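You operate a simulated robot arm through the tools that you are given. There is no shell and no other tool. Be economical: measure what you need, move in short steps, check, and stop when the job is done.

You run a simulated robot arm. Do the job below in one go: nothing can be reset, and whatever is moved stays where it is left.

JOB
Shut the iron's flap, heat it on cotton and give three shots of steam.
Fine: leave the iron on its rest; wait for the green lamp; switch the socket off after.

It is judged by the outcome, as a careful person would: the job done as asked, and still so three seconds after it is handed in. It fails if anything else is knocked over, pushed out of place, dropped, spilled or broken.

ROBOT AND FRAMES
A 6-joint arm with a two-finger parallel gripper, fixed in place. Base frame: the origin is at the foot of the arm, x ahead of it, y to its left, z up. Lengths are in mm, angles in degrees, forces in N, time in s.
With the tool pointing down near the work surface it reaches from about 320 to 700 mm from the base axis. Its first joint turns from -166.0 to 166.0 degrees. Payload 4.1 kg.
The TCP is the grasp point between the finger pads, 23 mm short of the fingertips. In the tool frame z runs along the fingers and y along their closing line. The gripper opens to 94 mm. The fingers are 38 mm wide and 10 mm thick; the gripper's body (54 by 96 mm) begins 39 mm behind the TCP.
Orientation is told as [roll, pitch, yaw] about the base's x, y, z axes, in that order, counted from this pose: with the fingers straight down and closing along the base's y, the tool's x points along the base's -x, its y along +y and its z along -z.

CONTROLS
- The arm moves only by the tool drive_tool. Its argument "commands" is a list of rows, each an object of numbers (a shift or turn left out is 0, a gripper value left out holds the last): "gripper": the opening in per cent of the stroke, from 0 (shut) to 100 (fully open); "dx", "dy", "dz": the shift along the tool's x, y, z in mm; "wx", "wy", "wz": the turn, a rotation vector about the tool's x, y, z in degrees. In form: [{"gripper": .., "dx": .., "dy": .., "dz": .., "wx": .., "wy": .., "wz": ..}, ...]. A call has 1 to 12 rows; each row shifts and turns the commanded pose from where the row before left it, along the tool's axes as they then stand. A row lasts 0.2 s, in which the tool goes at most 50 mm and 8.6 degrees; a call with a longer step from one row to the next is refused whole, and so is a gripper value outside its range. A pose out of reach is approached as far as the arm can. The call stops where the force on the tool passes 50 N (or 10 N more than at its start, if that is more) or the arm is blocked; 0.2 s more then pass. The fingers move at their own pace (about 45 mm/s each) and stop on an object; they squeeze with about 35 N. The grip force told is the motor's: it shows also when the fingers shut on nothing. Time passes only in rows, and 0.2 s behind the last, so rows that do not move let the fingers close. It gives the time, the measured TCP pose, the force on the tool (base axes), the opening and the grip force at its end, in the units of the frame above (readings bear some noise), and new pictures: "show" is both (left out), scene, wrist or none.
- Cameras (640 x 400 px; columns grow to the right, rows downward): "scene" is fixed at [48.6, -499.6, 1501.7]; the picture's right is [0.98, -0.19, 0.00], its down [-0.06, -0.31, -0.95] and it looks along [0.18, 0.93, -0.31] (base axes); focal length 356 px, centre (320, 200). "wrist" rides on the gripper at [-39, 0, -44] in the tool frame; the picture's right is [0.00, -1.00, 0.00], its down [0.97, 0.00, -0.24] and it looks along [0.24, 0.00, 0.97] (tool axes); focal length 218 px, centre (320, 200). There is no depth. A picture from a camera that has moved, and an enlarged one, comes with that camera's place and axes in the base frame and with its lens.
- move_column(by): slides the trunk up (or, below 0, down) by that many mm; the arm rides with it, the base frame stays. It gives what a move gives, with no picture.
- close_up(camera, box): a new picture of the part [left, top, right, bottom] of that camera's present view, enlarged. No time passes.
- close_job(): hands the job in; it is judged then, once.

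Work in short steps. Places have to be worked out from the pictures, the camera data and where the tool is seen: move nearer, look again, correct. Check each grasp and each placing, and mend what went wrong. You have 120 turns and 150 pictures in all, those below and enlarged ones among them. Open the gripper and draw the arm clear of the work before you hand the job in, unless the task says otherwise; then end with one line.

The tools are called after "Call:" as name(argument=value, ...) on one line, values as JSON. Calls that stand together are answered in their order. drive_tool: Moves the arm, as the interface text tells. Its arguments: {"type":"object","properties":{"commands":{"type":"array","items":{"type":"object","properties":{"gripper":{"type":"number"},"dx":{"type":"number"},"dy":{"type":"number"},"dz":{"type":"number"},"wx":{"type":"number"},"wy":{"type":"number"},"wz":{"type":"number"}}}},"show":{"type":"string","enum":["both","scene","wrist","none"]}},"required":["commands"]} The other tools are called the same way: move_column (by) slides the trunk up or down; close_up (camera, box) takes an enlarged picture of a part of a camera's view; close_job () hands the job in.

At the start:

```text
time_s: 0.0
eef_pos: [300.7, 205.1, 1342.9]
tool_rot: [0.0, -0.2, -0.2]
contact_force: [0.1, 0.1, 0.6]
grip_width: 94.0
grip_force: 0.1
trunk travel left (down, up): [-525.0, 65.0]
```

scene: 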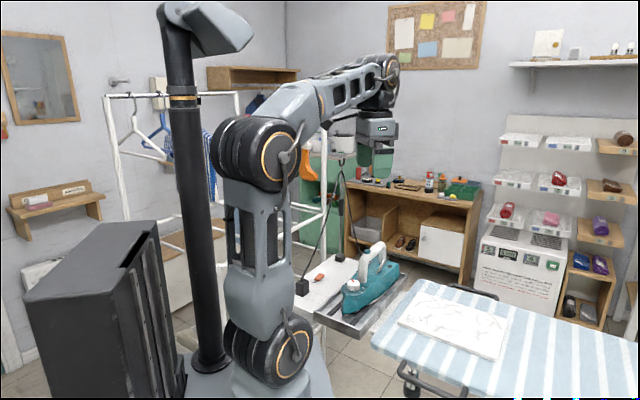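
wrist: 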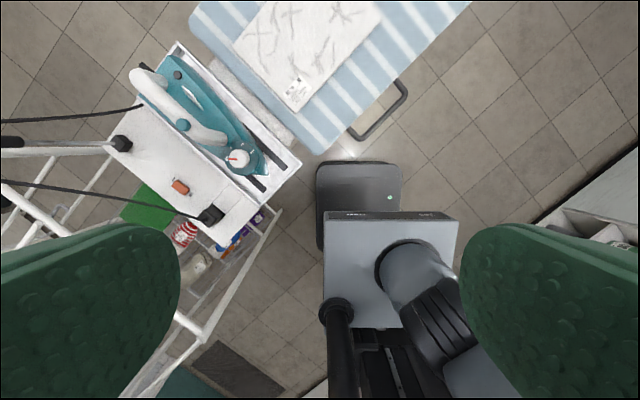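

The iron stands on a rest beside the board, with a switch (orange) on the white shelf. I enlarge both views to find the parts.

Call:
close_up(camera="scene", box=[280, 220, 440, 340])

Call:
close_up(camera="wrist", box=[100, 40, 310, 240])

```text
3.33 times, centred on (360, 280) of scene
camera zoom: at [48.6, -499.6, 1501.7], right [0.98, -0.19, 0.0], down [-0.06, -0.31, -0.95], along [0.18, 0.93, -0.31], focal length 1187 px, centre (187, -67)
```

zoom: 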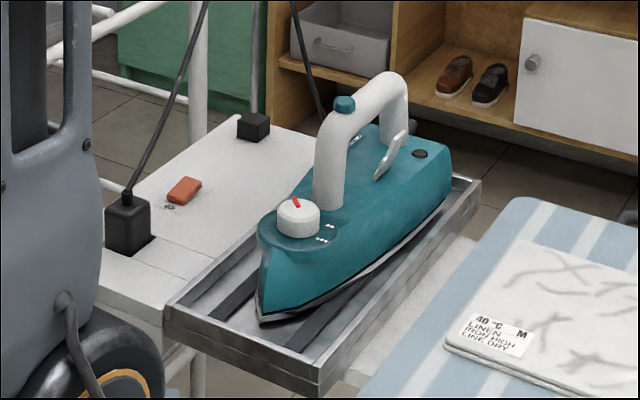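

```text
2.00 times, centred on (205, 140) of wrist
camera zoom: at [339.6, 204.9, 1388.7], right [0.0, -1.0, 0.0], down [-0.97, 0.0, 0.24], along [-0.24, 0.0, -0.97], focal length 436 px, centre (550, 320)
```

zoom: 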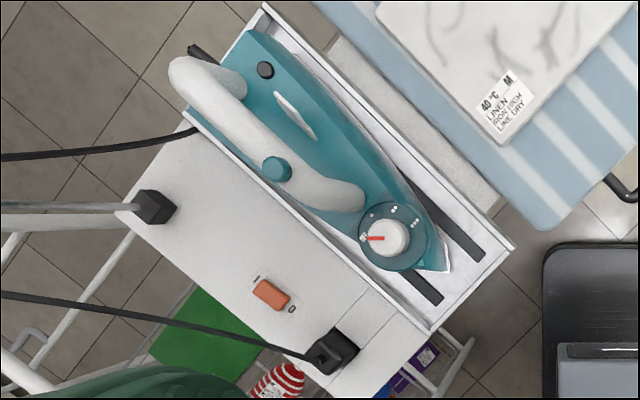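

From the two views: dial ≈ (315,365,959), steam button ≈ (373,422,1022), flap ≈ (425,438,957), rocker ≈ (247,532,886). I move above the iron for a nearer look.

Call:
drive_tool(commands=[{"dx": -5, "dy": 32, "dz": 30, "gripper": 100}, {"dx": -5, "dy": 32, "dz": 30}, {"dx": -5, "dy": 32, "dz": 30}, {"dx": -5, "dy": 32, "dz": 30}, {"dx": -5, "dy": 32, "dz": 30}, {"dx": 0, "dy": 25, "dz": 20}], show="both")

```text
time_s: 1.4
eef_pos: [325.6, 389.5, 1172.3]
tool_rot: [0.0, -0.2, -0.2]
contact_force: [-0.2, -0.2, -0.3]
grip_width: 93.8
grip_force: 0.0
trunk travel left (down, up): [-525.0, 65.0]
camera wrist: at [365.1, 388.5, 1217.1], right [0.0, -1.0, 0.0], down [-0.97, 0.0, 0.24], along [-0.24, 0.0, -0.97], focal length 218 px, centre (320, 200)
```

scene: 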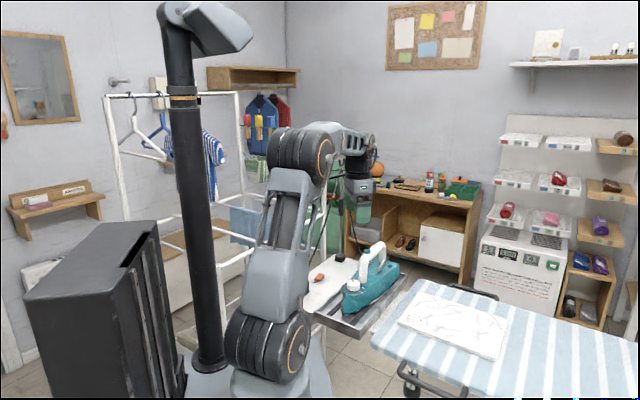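
wrist: 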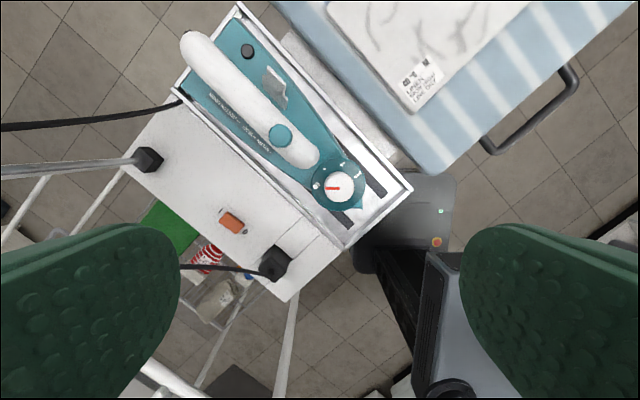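

The view is good; I enlarge the dial, flap and rocker.

Call:
close_up(camera="wrist", box=[295, 145, 385, 215])

Call:
close_up(camera="wrist", box=[170, 20, 330, 120])

Call:
close_up(camera="wrist", box=[200, 190, 270, 240])

Call:
close_up(camera="scene", box=[335, 235, 405, 300])

```text
5.71 times, centred on (340, 180) of wrist
camera zoom: at [365.1, 388.5, 1217.1], right [0.0, -1.0, 0.0], down [-0.97, 0.0, 0.24], along [-0.24, 0.0, -0.97], focal length 1247 px, centre (206, 314)
```

zoom: 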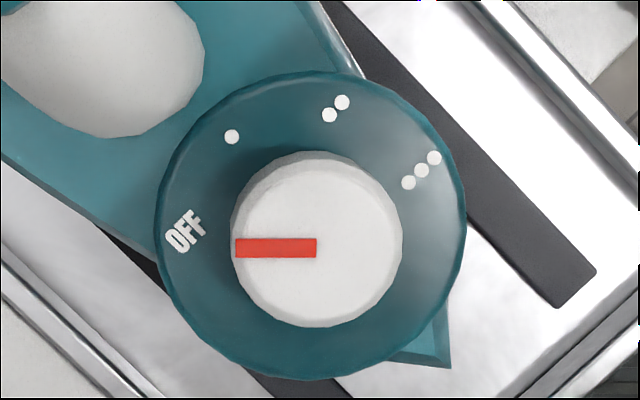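

```text
4.00 times, centred on (250, 70) of wrist
camera zoom: at [365.1, 388.5, 1217.1], right [0.0, -1.0, 0.0], down [-0.97, 0.0, 0.24], along [-0.24, 0.0, -0.97], focal length 873 px, centre (600, 720)
```

zoom: 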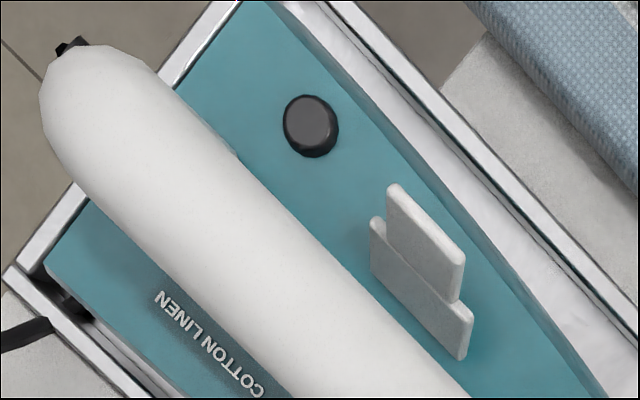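

```text
8.00 times, centred on (235, 215) of wrist
camera zoom: at [365.1, 388.5, 1217.1], right [0.0, -1.0, 0.0], down [-0.97, 0.0, 0.24], along [-0.24, 0.0, -0.97], focal length 1746 px, centre (1000, 80)
```

zoom: 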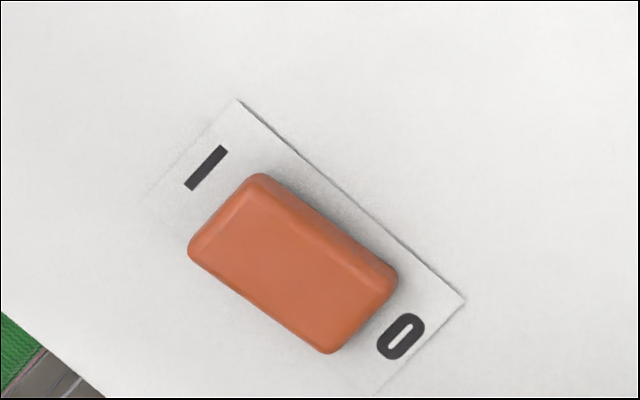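

```text
6.15 times, centred on (370, 268) of scene
camera zoom: at [48.6, -499.6, 1501.7], right [0.98, -0.19, 0.0], down [-0.06, -0.31, -0.95], along [0.18, 0.93, -0.31], focal length 2191 px, centre (12, -215)
```

zoom: 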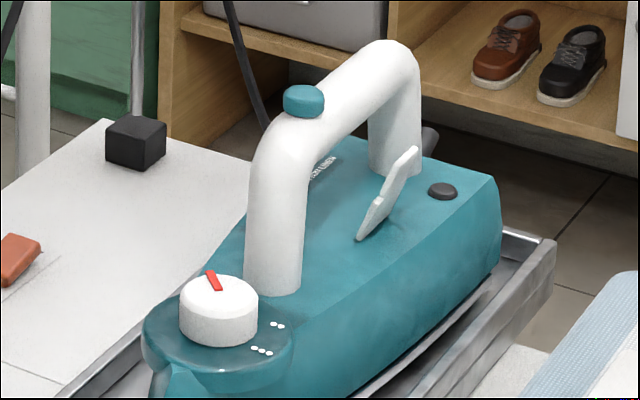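

There is a legend on the body under the handle; I zoom in on it.

Call:
close_up(camera="wrist", box=[200, 80, 280, 160])

```text
5.00 times, centred on (240, 120) of wrist
camera zoom: at [365.1, 388.5, 1217.1], right [0.0, -1.0, 0.0], down [-0.97, 0.0, 0.24], along [-0.24, 0.0, -0.97], focal length 1091 px, centre (720, 600)
```

zoom: 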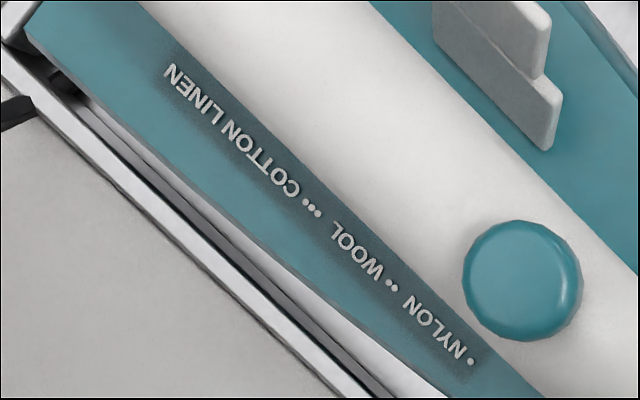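

Cotton is the three-dot mark, i.e. ~156° clockwise from OFF. Now I look nearer at the flap to find its hinge.

Call:
drive_tool(commands=[{"dx": -30, "dy": 0, "dz": 15}, {"dx": -30, "dy": 0, "dz": 15}, {"dx": -20, "dy": 0, "dz": 20}], show="wrist")

Call:
close_up(camera="wrist", box=[220, 100, 380, 200])

```text
time_s: 2.2
eef_pos: [406.8, 389.5, 1122.9]
tool_rot: [0.0, -0.2, -0.1]
contact_force: [0.7, -0.6, -0.6]
grip_width: 94.2
grip_force: 0.0
trunk travel left (down, up): [-525.0, 65.0]
camera wrist: at [446.6, 388.8, 1168.8], right [0.0, -1.0, 0.0], down [-0.97, 0.0, 0.24], along [-0.24, 0.0, -0.97], focal length 218 px, centre (320, 200)
```

wrist: 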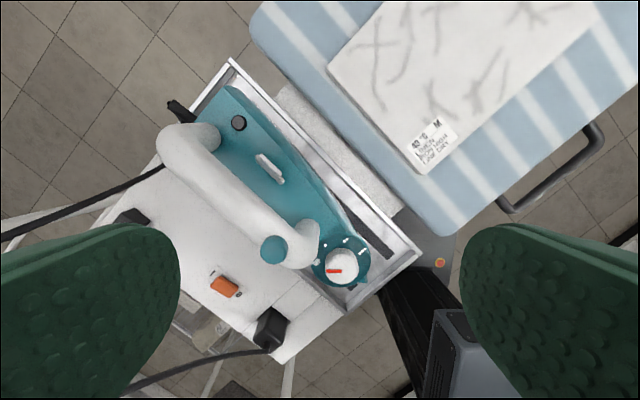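

```text
4.00 times, centred on (300, 150) of wrist
camera zoom: at [446.6, 388.8, 1168.8], right [0.0, -1.0, 0.0], down [-0.97, 0.0, 0.24], along [-0.24, 0.0, -0.97], focal length 873 px, centre (400, 400)
```

zoom: 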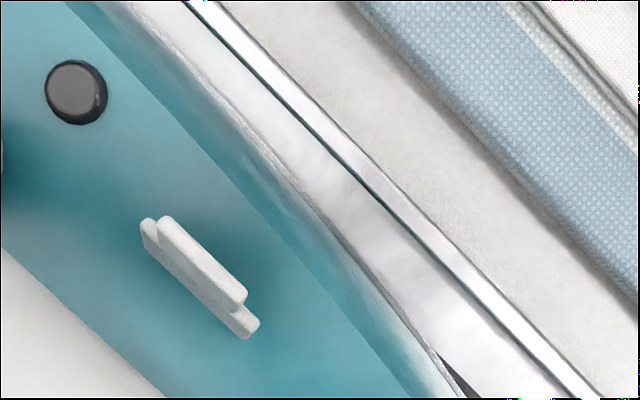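

Call:
close_up(camera="scene", box=[385, 252, 417, 277])

Call:
close_up(camera="wrist", box=[245, 145, 295, 190])

```text
16.00 times, centred on (401, 264) of scene
camera zoom: at [48.6, -499.6, 1501.7], right [0.98, -0.19, 0.0], down [-0.06, -0.31, -0.95], along [0.18, 0.93, -0.31], focal length 5698 px, centre (-976, -832)
```

zoom: 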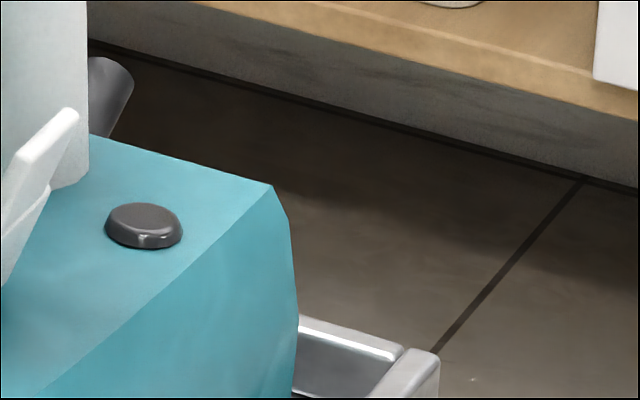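

```text
8.89 times, centred on (270, 168) of wrist
camera zoom: at [446.6, 388.8, 1168.8], right [0.0, -1.0, 0.0], down [-0.97, 0.0, 0.24], along [-0.24, 0.0, -0.97], focal length 1940 px, centre (764, 489)
```

zoom: 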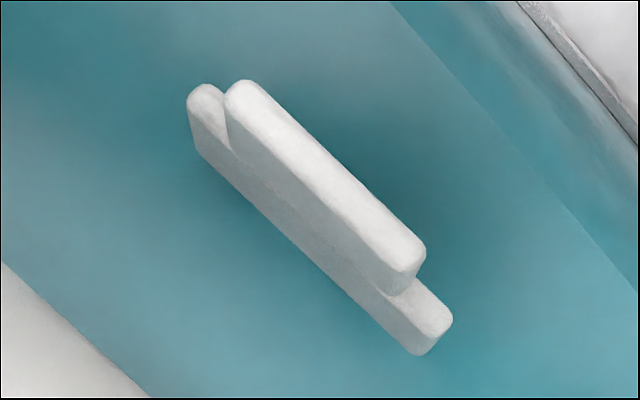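

Call:
close_up(camera="scene", box=[365, 245, 397, 270])

```text
16.00 times, centred on (381, 258) of scene
camera zoom: at [48.6, -499.6, 1501.7], right [0.98, -0.19, 0.0], down [-0.06, -0.31, -0.95], along [0.18, 0.93, -0.31], focal length 5698 px, centre (-656, -720)
```

zoom: 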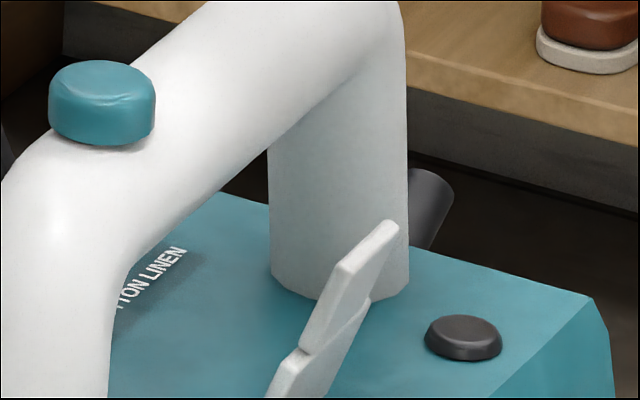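

The flap stands leaning toward the board; I must know which edge is the hinge. I back off toward the nose end and tilt the wrist to view it in profile.

Call:
drive_tool(commands=[{"dx": 27, "dy": -28, "dz": 8}, {"dx": 26, "dy": -28, "dz": 8}, {"dx": 26, "dy": -28, "dz": 8}, {"wz": -8}, {"wz": -8}, {"wz": -8}, {"wz": -8}, {"wz": -8}, {"wy": -8}, {"wy": -8}, {"wy": -8}, {"wy": -8}], show="none")

Call:
drive_tool(commands=[{"wy": -8}, {"wy": -8}, {"wy": -8}], show="wrist")

```text
time_s: 4.8
eef_pos: [327.2, 306.4, 1099.8]
tool_rot: [-0.1, -32.3, 40.0]
contact_force: [-0.7, -0.5, 0.3]
grip_width: 93.8
grip_force: 0.0
trunk travel left (down, up): [-525.0, 65.0]
```

```text
time_s: 5.6
eef_pos: [330.3, 302.1, 1098.4]
tool_rot: [-2.1, -49.9, 40.0]
contact_force: [-0.5, -1.1, 0.1]
grip_width: 94.1
grip_force: 0.0
out of reach, approached as far as the arm can: row 3
trunk travel left (down, up): [-525.0, 65.0]
camera wrist: at [323.8, 297.0, 1157.1], right [0.62, -0.78, 0.02], down [-0.62, -0.51, -0.59], along [0.47, 0.35, -0.81], focal length 218 px, centre (320, 200)
```

wrist: 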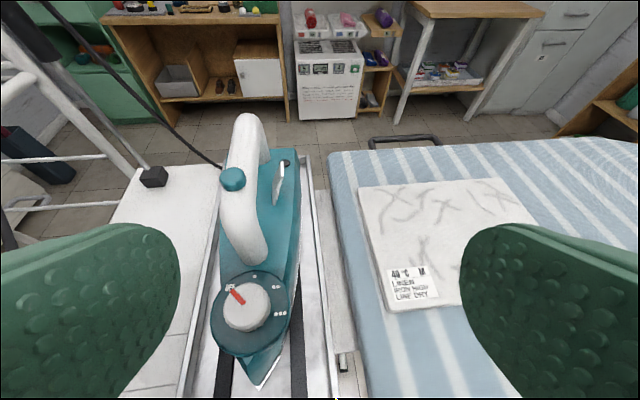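

Call:
close_up(camera="wrist", box=[240, 145, 320, 225])

Call:
close_up(camera="wrist", box=[200, 100, 320, 390])

```text
5.00 times, centred on (280, 185) of wrist
camera zoom: at [323.8, 297.0, 1157.1], right [0.62, -0.78, 0.02], down [-0.62, -0.51, -0.59], along [0.47, 0.35, -0.81], focal length 1091 px, centre (520, 275)
```

zoom: 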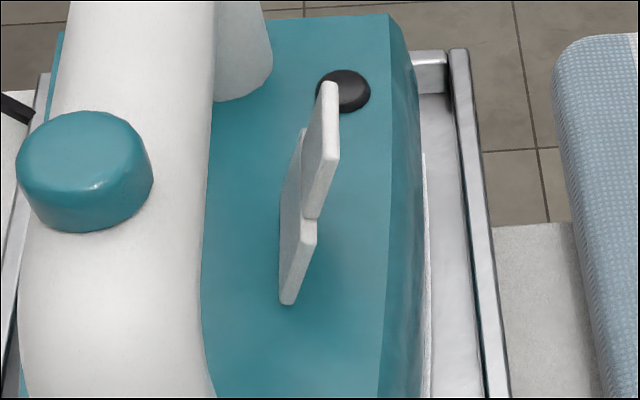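

```text
1.38 times, centred on (260, 245) of wrist
camera zoom: at [323.8, 297.0, 1157.1], right [0.62, -0.78, 0.02], down [-0.62, -0.51, -0.59], along [0.47, 0.35, -0.81], focal length 301 px, centre (403, 138)
```

zoom: 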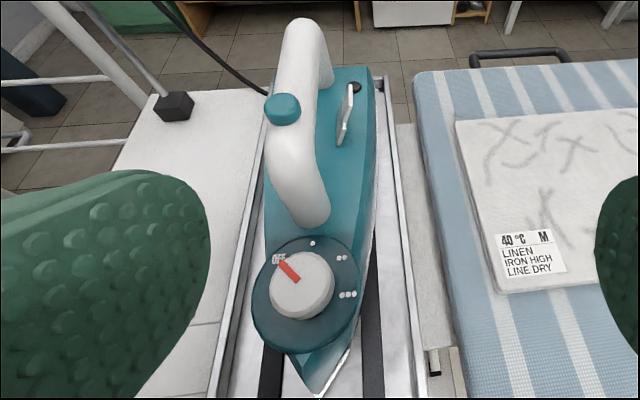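

The profile shows a plate ~43 mm tall, bottom edge at z≈942, leaning ~22° toward the board. It would overhang the body edge if laid that way, so it closes toward the handle. I level the wrist, shut the gripper, move beside the flap on the board side and tilt the fingers toward the handle.

Call:
drive_tool(commands=[{"wy": 8.3, "gripper": 0}, {"wy": 8.3}, {"wy": 8.3}, {"wy": 8.3}, {"wy": 8.3}, {"wy": 8.3}, {"dx": -20, "dz": -10}, {"dx": -40}, {"dx": -40}, {"dx": -40}, {"dx": -17, "dy": -7}], show="none")

Call:
drive_tool(commands=[{"wx": -7.5}, {"wx": -7.5}, {"wx": -7.5}, {"wx": -7.5}, {"wx": -7.5}, {"wx": -7.5}], show="both")

```text
time_s: 8.0
eef_pos: [462.3, 391.1, 1108.6]
tool_rot: [-1.5, -0.1, 38.6]
contact_force: [0.1, 0.1, -0.7]
grip_width: 0.0
grip_force: 35.2
trunk travel left (down, up): [-525.0, 65.0]
```

```text
time_s: 9.4
eef_pos: [458.0, 393.6, 1109.1]
tool_rot: [43.7, -0.3, 38.5]
contact_force: [0.5, 1.2, -1.1]
grip_width: 0.0
grip_force: 35.5
trunk travel left (down, up): [-525.0, 65.0]
camera wrist: at [508.7, 393.5, 1141.9], right [0.45, -0.57, -0.69], down [-0.66, -0.73, 0.17], along [-0.6, 0.38, -0.7], focal length 218 px, centre (320, 200)
```

scene: 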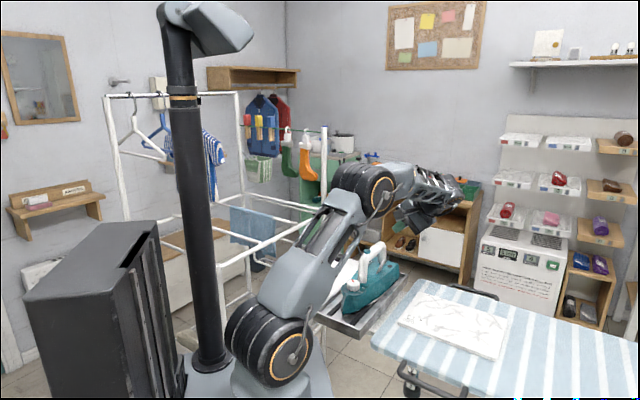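
wrist: 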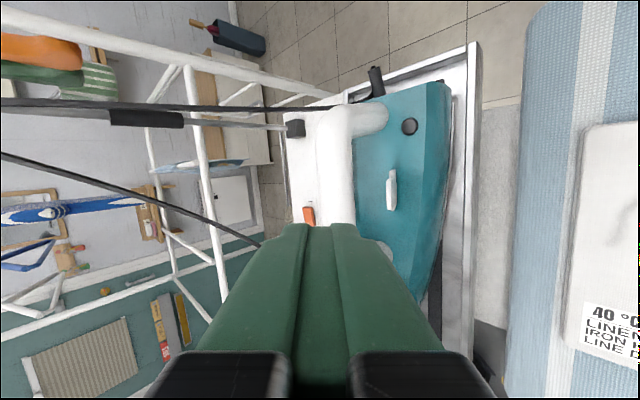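

The tilted pose is fine. I descend vertically ~95 mm and check.

Call:
drive_tool(commands=[{"dz": 22.9, "dy": -21.9}, {"dz": 22.9, "dy": -21.9}, {"dz": 22.9, "dy": -21.9}], show="both")

Call:
close_up(camera="scene", box=[340, 220, 440, 300])

```text
time_s: 10.2
eef_pos: [458.2, 394.7, 1011.2]
tool_rot: [43.6, -0.2, 38.4]
contact_force: [-0.1, -0.4, 1.2]
grip_width: 0.0
grip_force: 34.9
trunk travel left (down, up): [-525.0, 65.0]
camera wrist: at [507.7, 395.2, 1044.7], right [0.45, -0.57, -0.69], down [-0.66, -0.73, 0.17], along [-0.6, 0.38, -0.7], focal length 218 px, centre (320, 200)
```

scene: 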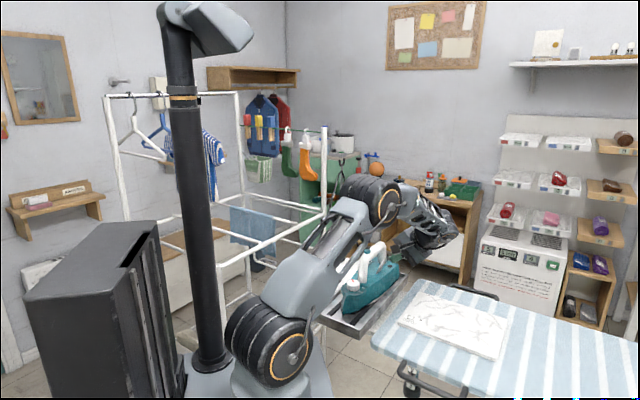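
wrist: 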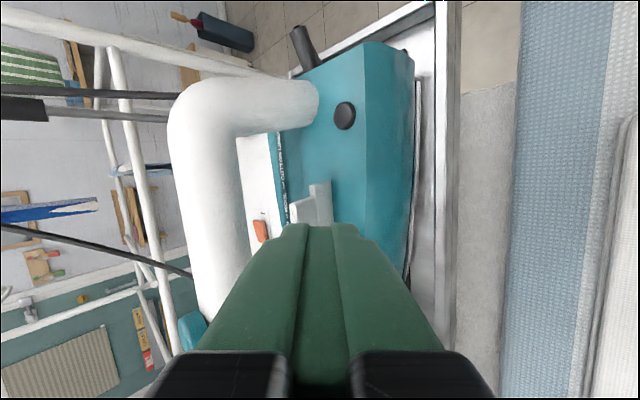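

```text
5.00 times, centred on (390, 260) of scene
camera zoom: at [48.6, -499.6, 1501.7], right [0.98, -0.19, 0.0], down [-0.06, -0.31, -0.95], along [0.18, 0.93, -0.31], focal length 1780 px, centre (-30, -100)
```

zoom: 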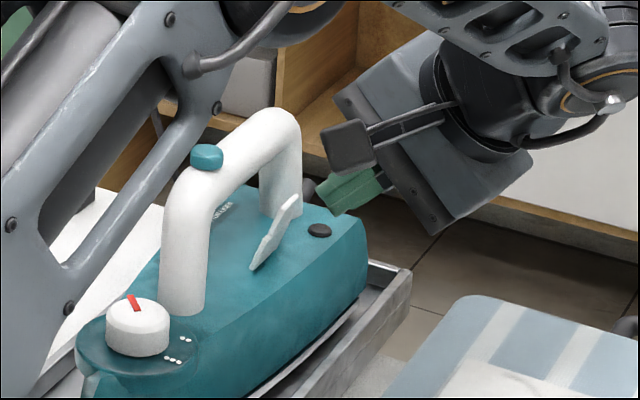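

The fingers are lined up with the flap. I go 31 mm lower and then 20 mm toward the flap.

Call:
drive_tool(commands=[{"dz": 11, "dy": -10.7}, {"dz": 11, "dy": -10.7}, {"dz": 7, "dy": 7.2}, {"dz": 7, "dy": 7.2}], show="wrist")

Call:
close_up(camera="scene", box=[360, 235, 420, 280])

```text
time_s: 11.2
eef_pos: [446.2, 408.0, 980.6]
tool_rot: [43.5, -0.1, 38.4]
contact_force: [-0.3, -0.2, -0.2]
grip_width: 0.0
grip_force: 35.2
trunk travel left (down, up): [-525.0, 65.0]
camera wrist: at [496.4, 408.5, 1015.0], right [0.45, -0.57, -0.69], down [-0.66, -0.73, 0.17], along [-0.6, 0.38, -0.7], focal length 218 px, centre (320, 200)
```

wrist: 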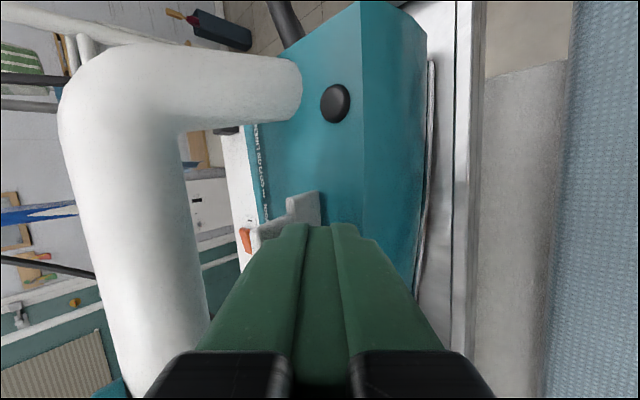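

```text
8.89 times, centred on (390, 258) of scene
camera zoom: at [48.6, -499.6, 1501.7], right [0.98, -0.19, 0.0], down [-0.06, -0.31, -0.95], along [0.18, 0.93, -0.31], focal length 3165 px, centre (-302, -311)
```

zoom: 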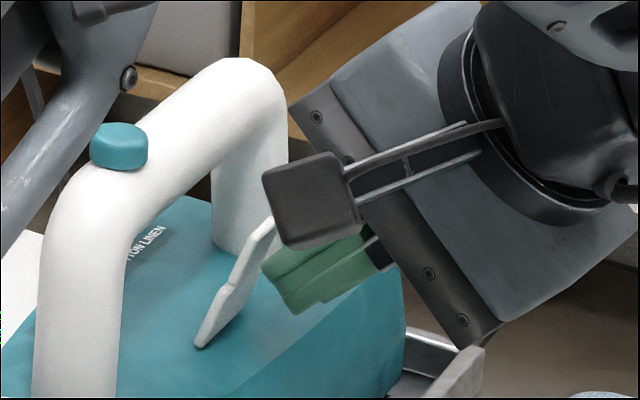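

Fingertips are just short of the flap. I push gently toward the handle in 5 mm steps.

Call:
drive_tool(commands=[{"dz": 3.5, "dy": 3.6}, {"dz": 3.5, "dy": 3.6}, {"dz": 3.5, "dy": 3.6}], show="wrist")

Call:
close_up(camera="scene", box=[360, 235, 420, 280])

```text
time_s: 12.0
eef_pos: [439.2, 420.5, 983.7]
tool_rot: [43.6, -0.1, 38.5]
contact_force: [3.7, -5.6, 2.5]
grip_width: 0.0
grip_force: 35.1
trunk travel left (down, up): [-525.0, 65.0]
camera wrist: at [488.0, 418.9, 1016.4], right [0.45, -0.57, -0.69], down [-0.66, -0.73, 0.17], along [-0.6, 0.38, -0.7], focal length 218 px, centre (320, 200)
```

wrist: 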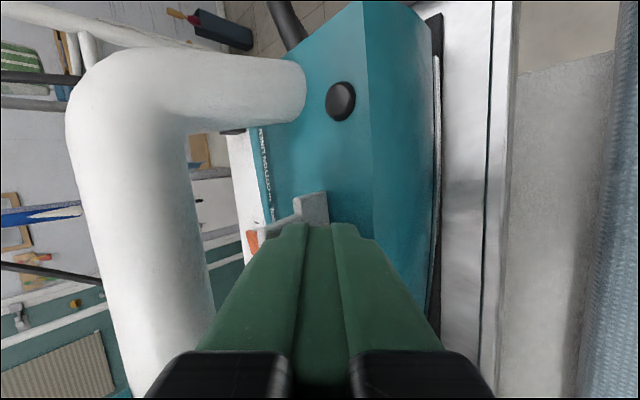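

```text
8.89 times, centred on (390, 258) of scene
camera zoom: at [48.6, -499.6, 1501.7], right [0.98, -0.19, 0.0], down [-0.06, -0.31, -0.95], along [0.18, 0.93, -0.31], focal length 3165 px, centre (-302, -311)
```

zoom: 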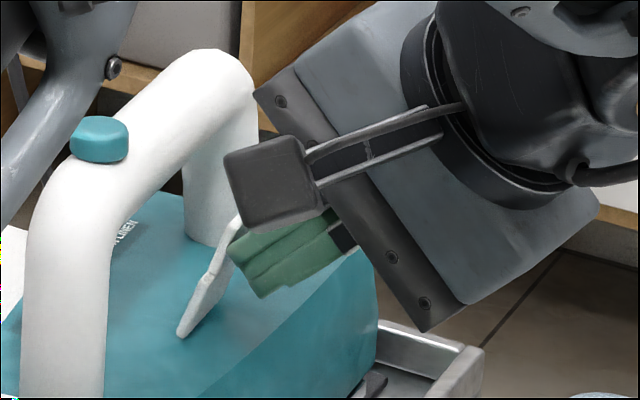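

The force rose to ~7 N and the whole iron slid a few mm instead of the flap swinging, so this direction is the flap's stop: it closes toward the board. I back off at once and re-measure.

Call:
drive_tool(commands=[{"dz": -10, "dy": -10}, {"dz": -15, "dy": -15}, {"dz": -15, "dy": 15}, {"dz": -22, "dy": 22}, {"dz": -22, "dy": 22}], show="wrist")

Call:
close_up(camera="scene", box=[335, 230, 415, 330])

```text
time_s: 13.2
eef_pos: [457.4, 395.0, 1066.6]
tool_rot: [43.6, -0.1, 38.3]
contact_force: [0.2, 0.9, 0.0]
grip_width: 0.0
grip_force: 35.4
trunk travel left (down, up): [-525.0, 65.0]
camera wrist: at [507.4, 394.7, 1101.0], right [0.45, -0.57, -0.69], down [-0.66, -0.73, 0.17], along [-0.6, 0.37, -0.7], focal length 218 px, centre (320, 200)
```

wrist: 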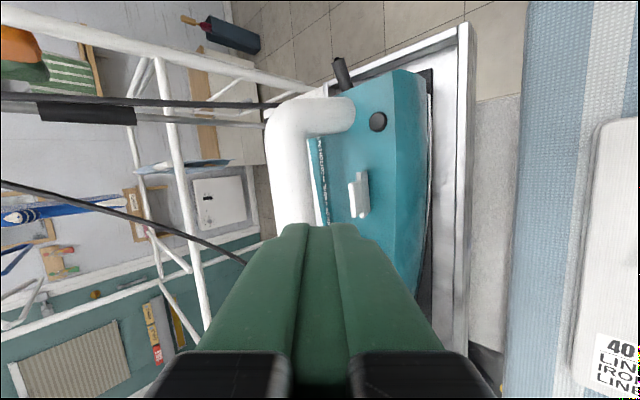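

```text
4.00 times, centred on (375, 280) of scene
camera zoom: at [48.6, -499.6, 1501.7], right [0.98, -0.19, 0.0], down [-0.06, -0.31, -0.95], along [0.18, 0.93, -0.31], focal length 1424 px, centre (100, -120)
```

zoom: 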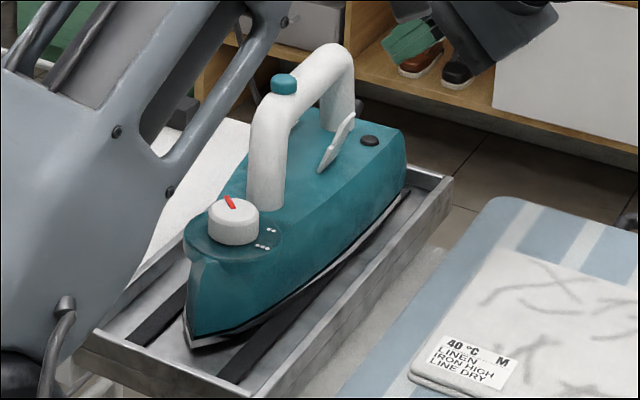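

The iron is still in its tray, turned by a few degrees. I set the fingers vertical and look from above to re-measure flap and handle.

Call:
drive_tool(commands=[{"wx": 7.3}, {"wx": 7.3}, {"wx": 7.3}, {"wx": 7.3}, {"wx": 7.3}, {"wx": 7.1}, {"dz": -30}], show="wrist")

Call:
close_up(camera="wrist", box=[150, 60, 350, 260])

```text
time_s: 14.8
eef_pos: [457.7, 394.9, 1097.9]
tool_rot: [-0.2, 0.0, 38.3]
contact_force: [-0.9, -0.5, -0.4]
grip_width: 0.2
grip_force: 35.1
trunk travel left (down, up): [-525.0, 65.0]
camera wrist: at [489.7, 417.7, 1143.0], right [0.62, -0.78, 0.0], down [-0.76, -0.6, 0.24], along [-0.18, -0.15, -0.97], focal length 218 px, centre (320, 200)
```

wrist: 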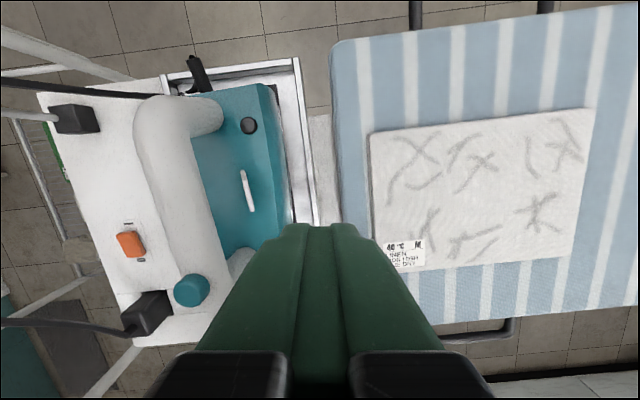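

```text
2.00 times, centred on (250, 160) of wrist
camera zoom: at [489.7, 417.7, 1143.0], right [0.62, -0.78, 0.0], down [-0.76, -0.6, 0.24], along [-0.18, -0.15, -0.97], focal length 436 px, centre (460, 280)
```

zoom: 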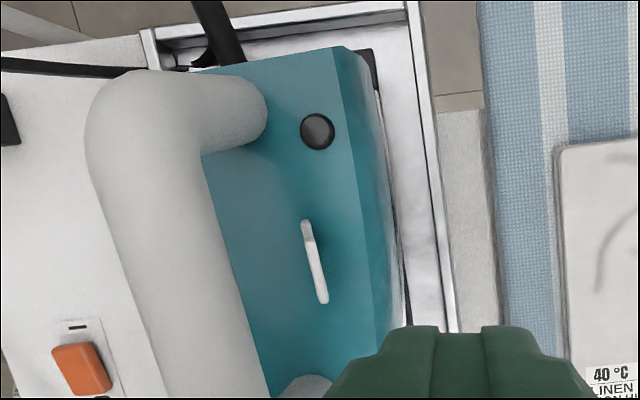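

Board surface is at z≈885, so there is room there. I open the gripper fully, align its closing line across the iron, and bring the handle-side finger down into the ~20 mm gap between handle and flap.

Call:
drive_tool(commands=[{"wz": -8.5, "gripper": 100}, {"dx": -7, "dy": 3}, {"dx": -7.8, "dy": 3}, {}, {}, {"dz": 30}, {"dz": 20}], show="wrist")

Call:
close_up(camera="scene", box=[350, 230, 420, 290])

```text
time_s: 16.4
eef_pos: [463.2, 412.6, 1045.8]
tool_rot: [-0.2, -0.1, 47.0]
contact_force: [-0.4, 0.5, -0.3]
grip_width: 94.0
grip_force: 0.1
trunk travel left (down, up): [-525.0, 65.0]
camera wrist: at [489.6, 440.4, 1091.1], right [0.73, -0.68, 0.0], down [-0.66, -0.71, 0.24], along [-0.16, -0.17, -0.97], focal length 218 px, centre (320, 200)
```

wrist: 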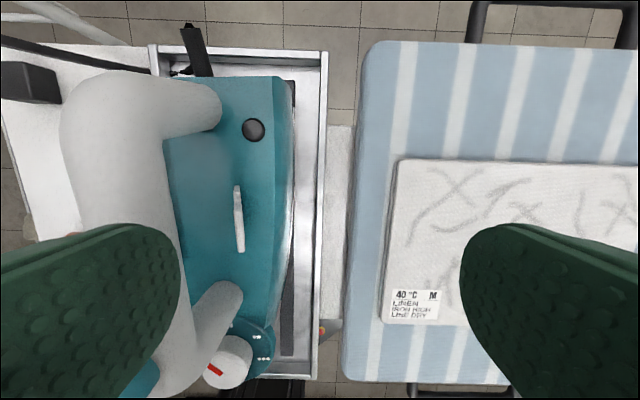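

```text
6.67 times, centred on (385, 260) of scene
camera zoom: at [48.6, -499.6, 1501.7], right [0.98, -0.19, 0.0], down [-0.06, -0.31, -0.95], along [0.18, 0.93, -0.31], focal length 2374 px, centre (-113, -200)
```

zoom: 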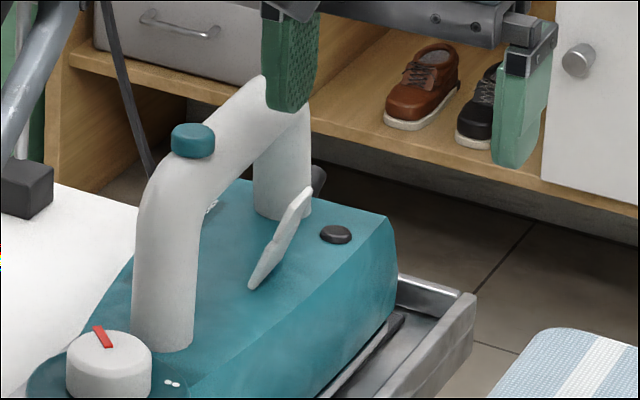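

Checking the clearance, the wide handle leaves only ~11 mm beside it at z≈1006, so a vertical finger would touch it. I tilt the tool 25° (tips toward the handle) and narrow the opening to 60 mm, so the finger slips in under the handle side.

Call:
drive_tool(commands=[{"wx": -8.3, "gripper": 64}, {"wx": -8.3}, {"wx": -8.4}, {}, {"dx": -1.2, "dy": -7.8, "dz": 10}, {"dy": -7.8, "dz": 10}], show="wrist")

Call:
close_up(camera="scene", box=[350, 230, 420, 290])

```text
time_s: 17.8
eef_pos: [469.8, 408.3, 1020.0]
tool_rot: [25.0, -0.1, 46.9]
contact_force: [-0.6, -0.1, -0.4]
grip_width: 60.0
grip_force: 0.1
trunk travel left (down, up): [-525.0, 65.0]
camera wrist: at [509.7, 422.0, 1061.5], right [0.66, -0.62, -0.42], down [-0.59, -0.78, 0.22], along [-0.46, 0.11, -0.88], focal length 218 px, centre (320, 200)
```

wrist: 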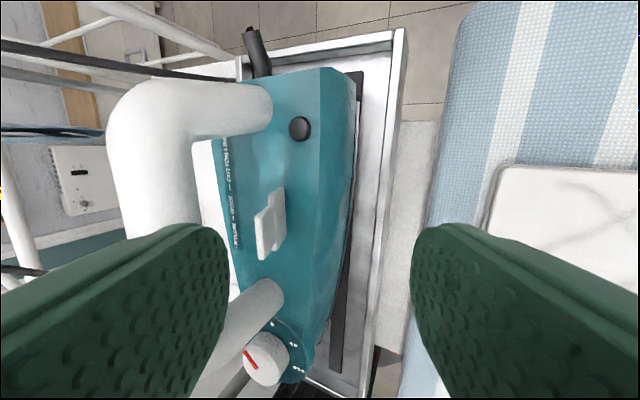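

```text
6.67 times, centred on (385, 260) of scene
camera zoom: at [48.6, -499.6, 1501.7], right [0.98, -0.19, 0.0], down [-0.06, -0.31, -0.95], along [0.18, 0.93, -0.31], focal length 2374 px, centre (-113, -200)
```

zoom: 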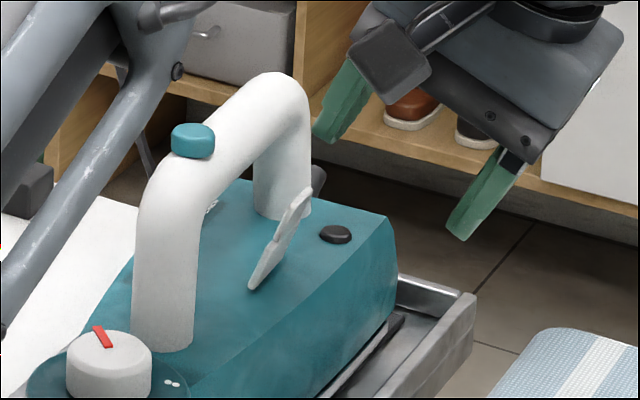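

Call:
close_up(camera="wrist", box=[235, 170, 315, 270])

Call:
close_up(camera="scene", box=[373, 254, 401, 276])

```text
4.00 times, centred on (275, 220) of wrist
camera zoom: at [509.7, 422.0, 1061.5], right [0.66, -0.62, -0.42], down [-0.59, -0.78, 0.22], along [-0.46, 0.11, -0.88], focal length 873 px, centre (500, 120)
```

zoom: 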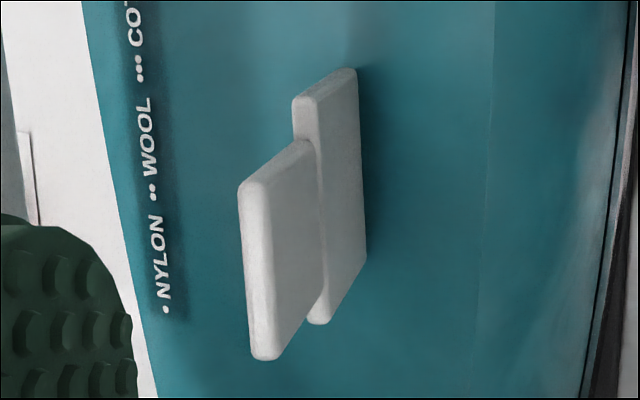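

```text
16.00 times, centred on (387, 265) of scene
camera zoom: at [48.6, -499.6, 1501.7], right [0.98, -0.19, 0.0], down [-0.06, -0.31, -0.95], along [0.18, 0.93, -0.31], focal length 5698 px, centre (-752, -840)
```

zoom: 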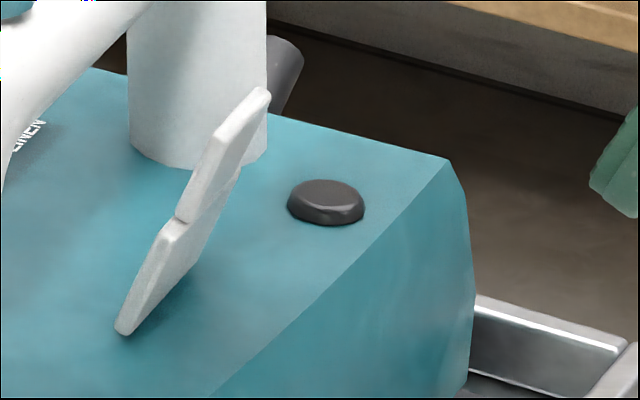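

Re-triangulating: flap top is at ≈(428,439,983), lean still ~18° to the board. I slide the handle-side finger in along its axis between handle and flap.

Call:
drive_tool(commands=[{"dx": 4, "dy": 2.3, "dz": 15}, {"dz": 15}, {"dz": 15}], show="wrist")

Call:
close_up(camera="scene", box=[350, 230, 420, 290])

```text
time_s: 18.6
eef_pos: [452.7, 421.2, 982.3]
tool_rot: [24.9, -0.1, 47.1]
contact_force: [0.2, -0.4, -0.3]
grip_width: 60.2
grip_force: 0.1
trunk travel left (down, up): [-525.0, 65.0]
camera wrist: at [492.3, 435.4, 1024.5], right [0.66, -0.62, -0.42], down [-0.59, -0.78, 0.22], along [-0.46, 0.1, -0.88], focal length 218 px, centre (320, 200)
```

wrist: 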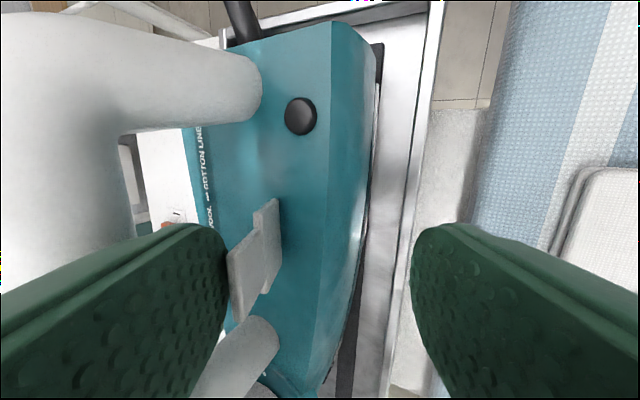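

```text
6.67 times, centred on (385, 260) of scene
camera zoom: at [48.6, -499.6, 1501.7], right [0.98, -0.19, 0.0], down [-0.06, -0.31, -0.95], along [0.18, 0.93, -0.31], focal length 2374 px, centre (-113, -200)
```

zoom: 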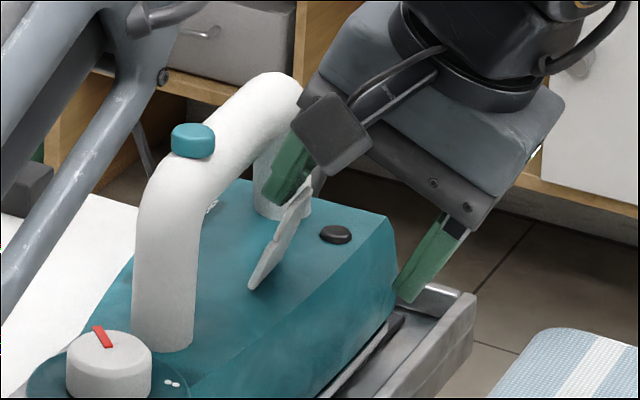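

The finger tip is now behind the flap's upper edge, on the handle side. I push very slowly toward the board, 2 mm per row, to test that direction.

Call:
drive_tool(commands=[{"dz": 4.5}, {"dy": -1.8, "dz": -0.8}, {"dy": -1.8, "dz": -0.8}, {"dy": -1.8, "dz": -0.8}, {"dy": -1.8, "dz": -0.8}, {"dy": -1.8, "dz": -0.8}], show="wrist")

Call:
close_up(camera="scene", box=[350, 230, 420, 290])

```text
time_s: 20.0
eef_pos: [456.5, 412.9, 979.6]
tool_rot: [24.9, -0.2, 47.0]
contact_force: [0.4, -1.0, 0.6]
grip_width: 60.4
grip_force: 0.0
trunk travel left (down, up): [-525.0, 65.0]
camera wrist: at [497.0, 428.2, 1020.2], right [0.66, -0.62, -0.42], down [-0.59, -0.78, 0.22], along [-0.46, 0.1, -0.88], focal length 218 px, centre (320, 200)
```

wrist: 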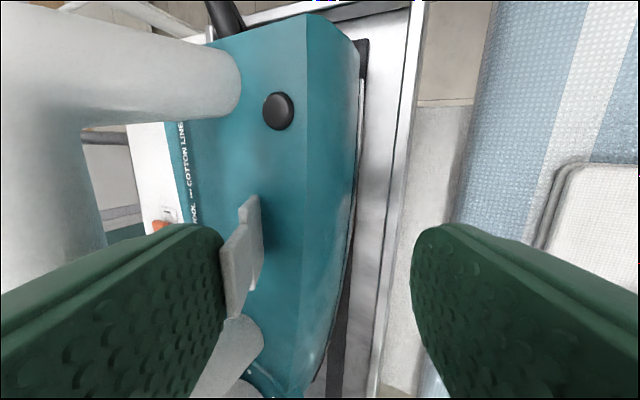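

```text
6.67 times, centred on (385, 260) of scene
camera zoom: at [48.6, -499.6, 1501.7], right [0.98, -0.19, 0.0], down [-0.06, -0.31, -0.95], along [0.18, 0.93, -0.31], focal length 2374 px, centre (-113, -200)
```

zoom: 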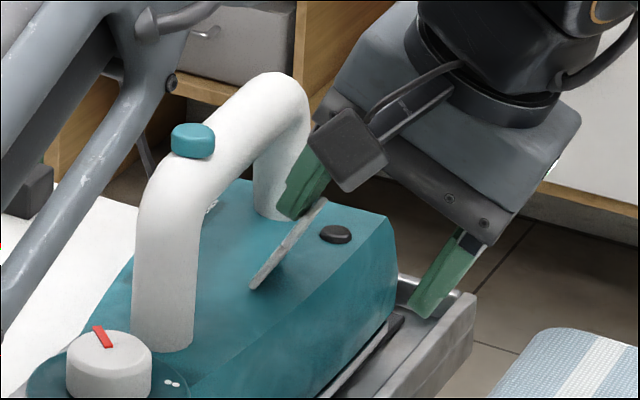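

The flap swings easily toward the board and the iron stays put. I continue +n with some descent.

Call:
drive_tool(commands=[{"dy": -3.5, "dz": 0.2}, {"dy": -3.5, "dz": 0.2}, {"dy": -3.5, "dz": 0.2}, {"dy": -3.5, "dz": 0.2}, {"dy": -3.5, "dz": 0.2}], show="wrist")

Call:
close_up(camera="scene", box=[350, 230, 420, 290])

```text
time_s: 21.2
eef_pos: [468.3, 404.1, 969.8]
tool_rot: [25.0, -0.2, 46.9]
contact_force: [-0.1, 0.3, 0.6]
grip_width: 60.1
grip_force: 0.1
trunk travel left (down, up): [-525.0, 65.0]
camera wrist: at [508.7, 417.6, 1010.7], right [0.66, -0.62, -0.42], down [-0.59, -0.78, 0.22], along [-0.46, 0.1, -0.88], focal length 218 px, centre (320, 200)
```

wrist: 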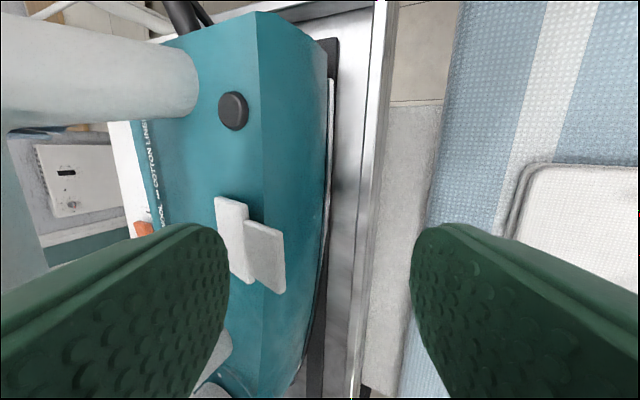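

```text
6.67 times, centred on (385, 260) of scene
camera zoom: at [48.6, -499.6, 1501.7], right [0.98, -0.19, 0.0], down [-0.06, -0.31, -0.95], along [0.18, 0.93, -0.31], focal length 2374 px, centre (-113, -200)
```

zoom: 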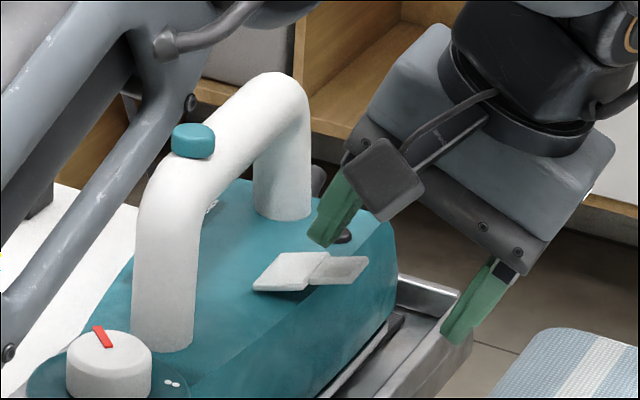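

The flap has fallen over toward closed. I withdraw upward and inspect whether it lies flat.

Call:
drive_tool(commands=[{"dz": -30}, {"dz": -30}, {"wx": 8.3, "gripper": 0}, {"wx": 8.3}, {"wx": 8.3}, {}], show="wrist")

Call:
close_up(camera="wrist", box=[160, 120, 280, 240])

Call:
close_up(camera="scene", box=[365, 245, 415, 285])

```text
time_s: 22.6
eef_pos: [485.0, 384.7, 1023.7]
tool_rot: [0.0, 0.0, 46.9]
contact_force: [0.0, 0.6, 0.3]
grip_width: 0.0
grip_force: 31.4
trunk travel left (down, up): [-525.0, 65.0]
camera wrist: at [512.3, 412.4, 1069.2], right [0.73, -0.68, 0.0], down [-0.66, -0.71, 0.24], along [-0.16, -0.17, -0.97], focal length 218 px, centre (320, 200)
```

wrist: 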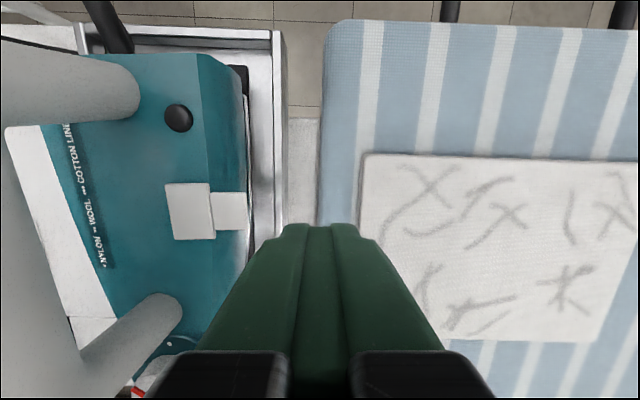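

```text
3.33 times, centred on (220, 180) of wrist
camera zoom: at [512.3, 412.4, 1069.2], right [0.73, -0.68, 0.0], down [-0.66, -0.71, 0.24], along [-0.16, -0.17, -0.97], focal length 728 px, centre (653, 267)
```

zoom: 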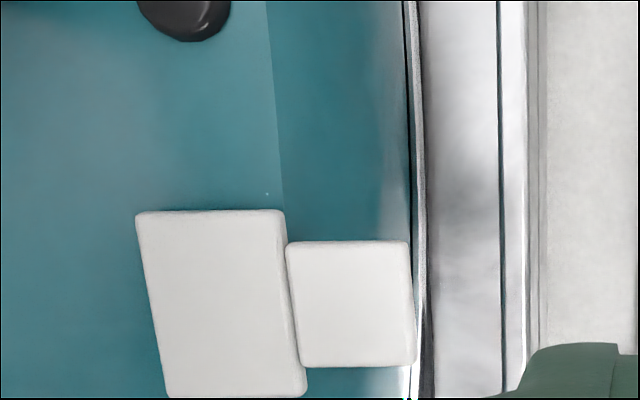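

```text
10.00 times, centred on (390, 265) of scene
camera zoom: at [48.6, -499.6, 1501.7], right [0.98, -0.19, 0.0], down [-0.06, -0.31, -0.95], along [0.18, 0.93, -0.31], focal length 3561 px, centre (-380, -450)
```

zoom: 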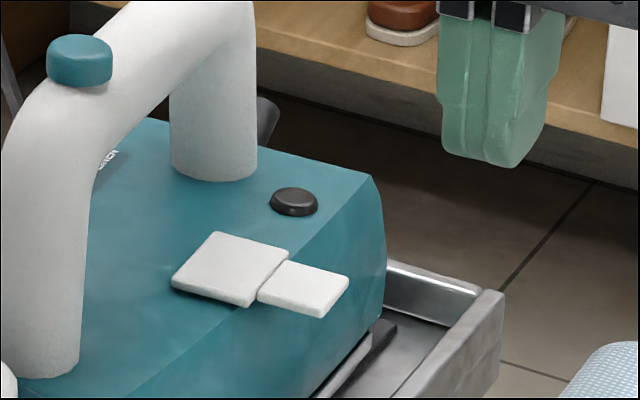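

The flap lies flat, its tab over the chamfer. To be sure it is fully shut I'll press it lightly with closed, tilted fingers.

Call:
drive_tool(commands=[{"wx": -8.5}, {"wx": -8.5}, {"wx": -8.5}, {"wx": -8.5}, {"wx": -8.5}, {"dy": 8.4, "dz": 30.8}, {"dy": 8.4, "dz": 30.8}], show="wrist")

Call:
close_up(camera="scene", box=[365, 245, 415, 285])

```text
time_s: 24.2
eef_pos: [446.2, 422.5, 988.6]
tool_rot: [42.5, 0.0, 46.9]
contact_force: [0.4, 0.9, -0.5]
grip_width: 0.0
grip_force: 34.6
trunk travel left (down, up): [-525.0, 65.0]
camera wrist: at [495.6, 429.7, 1022.5], right [0.54, -0.5, -0.68], down [-0.54, -0.82, 0.18], along [-0.64, 0.27, -0.72], focal length 218 px, centre (320, 200)
```

wrist: 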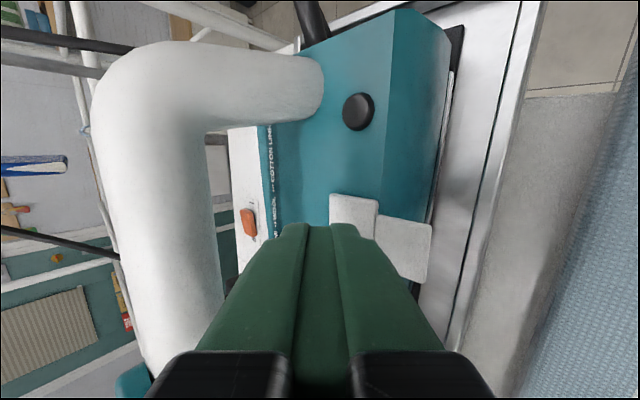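

```text
10.00 times, centred on (390, 265) of scene
camera zoom: at [48.6, -499.6, 1501.7], right [0.98, -0.19, 0.0], down [-0.06, -0.31, -0.95], along [0.18, 0.93, -0.31], focal length 3561 px, centre (-380, -450)
```

zoom: 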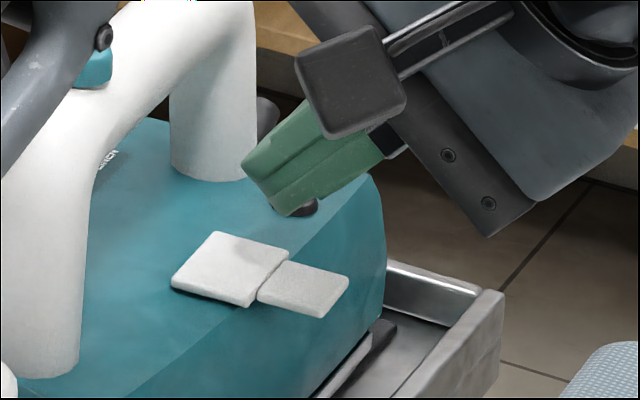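

In position above the plate; I press straight down slowly.

Call:
drive_tool(commands=[{"dz": 5.9, "dy": -5.4}, {"dz": 2.9, "dy": -2.7}, {"dz": 1.5, "dy": -1.35}, {"dz": 1.5, "dy": -1.35}, {"dz": 1.5, "dy": -1.35}], show="none")

Call:
close_up(camera="scene", box=[365, 245, 415, 285])

```text
time_s: 25.4
eef_pos: [446.5, 422.3, 972.1]
tool_rot: [42.5, -0.1, 47.0]
contact_force: [0.5, -0.7, -0.5]
grip_width: 0.0
grip_force: 35.0
trunk travel left (down, up): [-525.0, 65.0]
```

```text
10.00 times, centred on (390, 265) of scene
camera zoom: at [48.6, -499.6, 1501.7], right [0.98, -0.19, 0.0], down [-0.06, -0.31, -0.95], along [0.18, 0.93, -0.31], focal length 3561 px, centre (-380, -450)
```

zoom: 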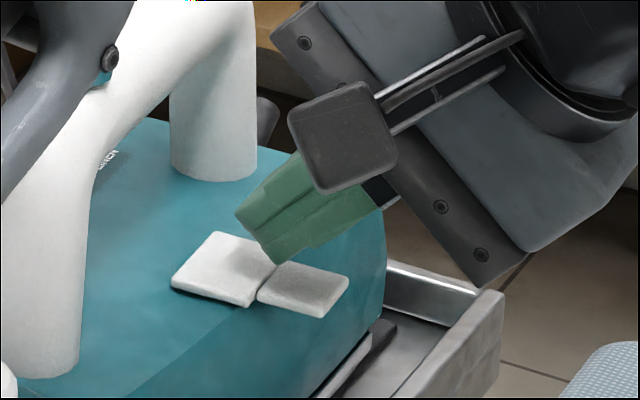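

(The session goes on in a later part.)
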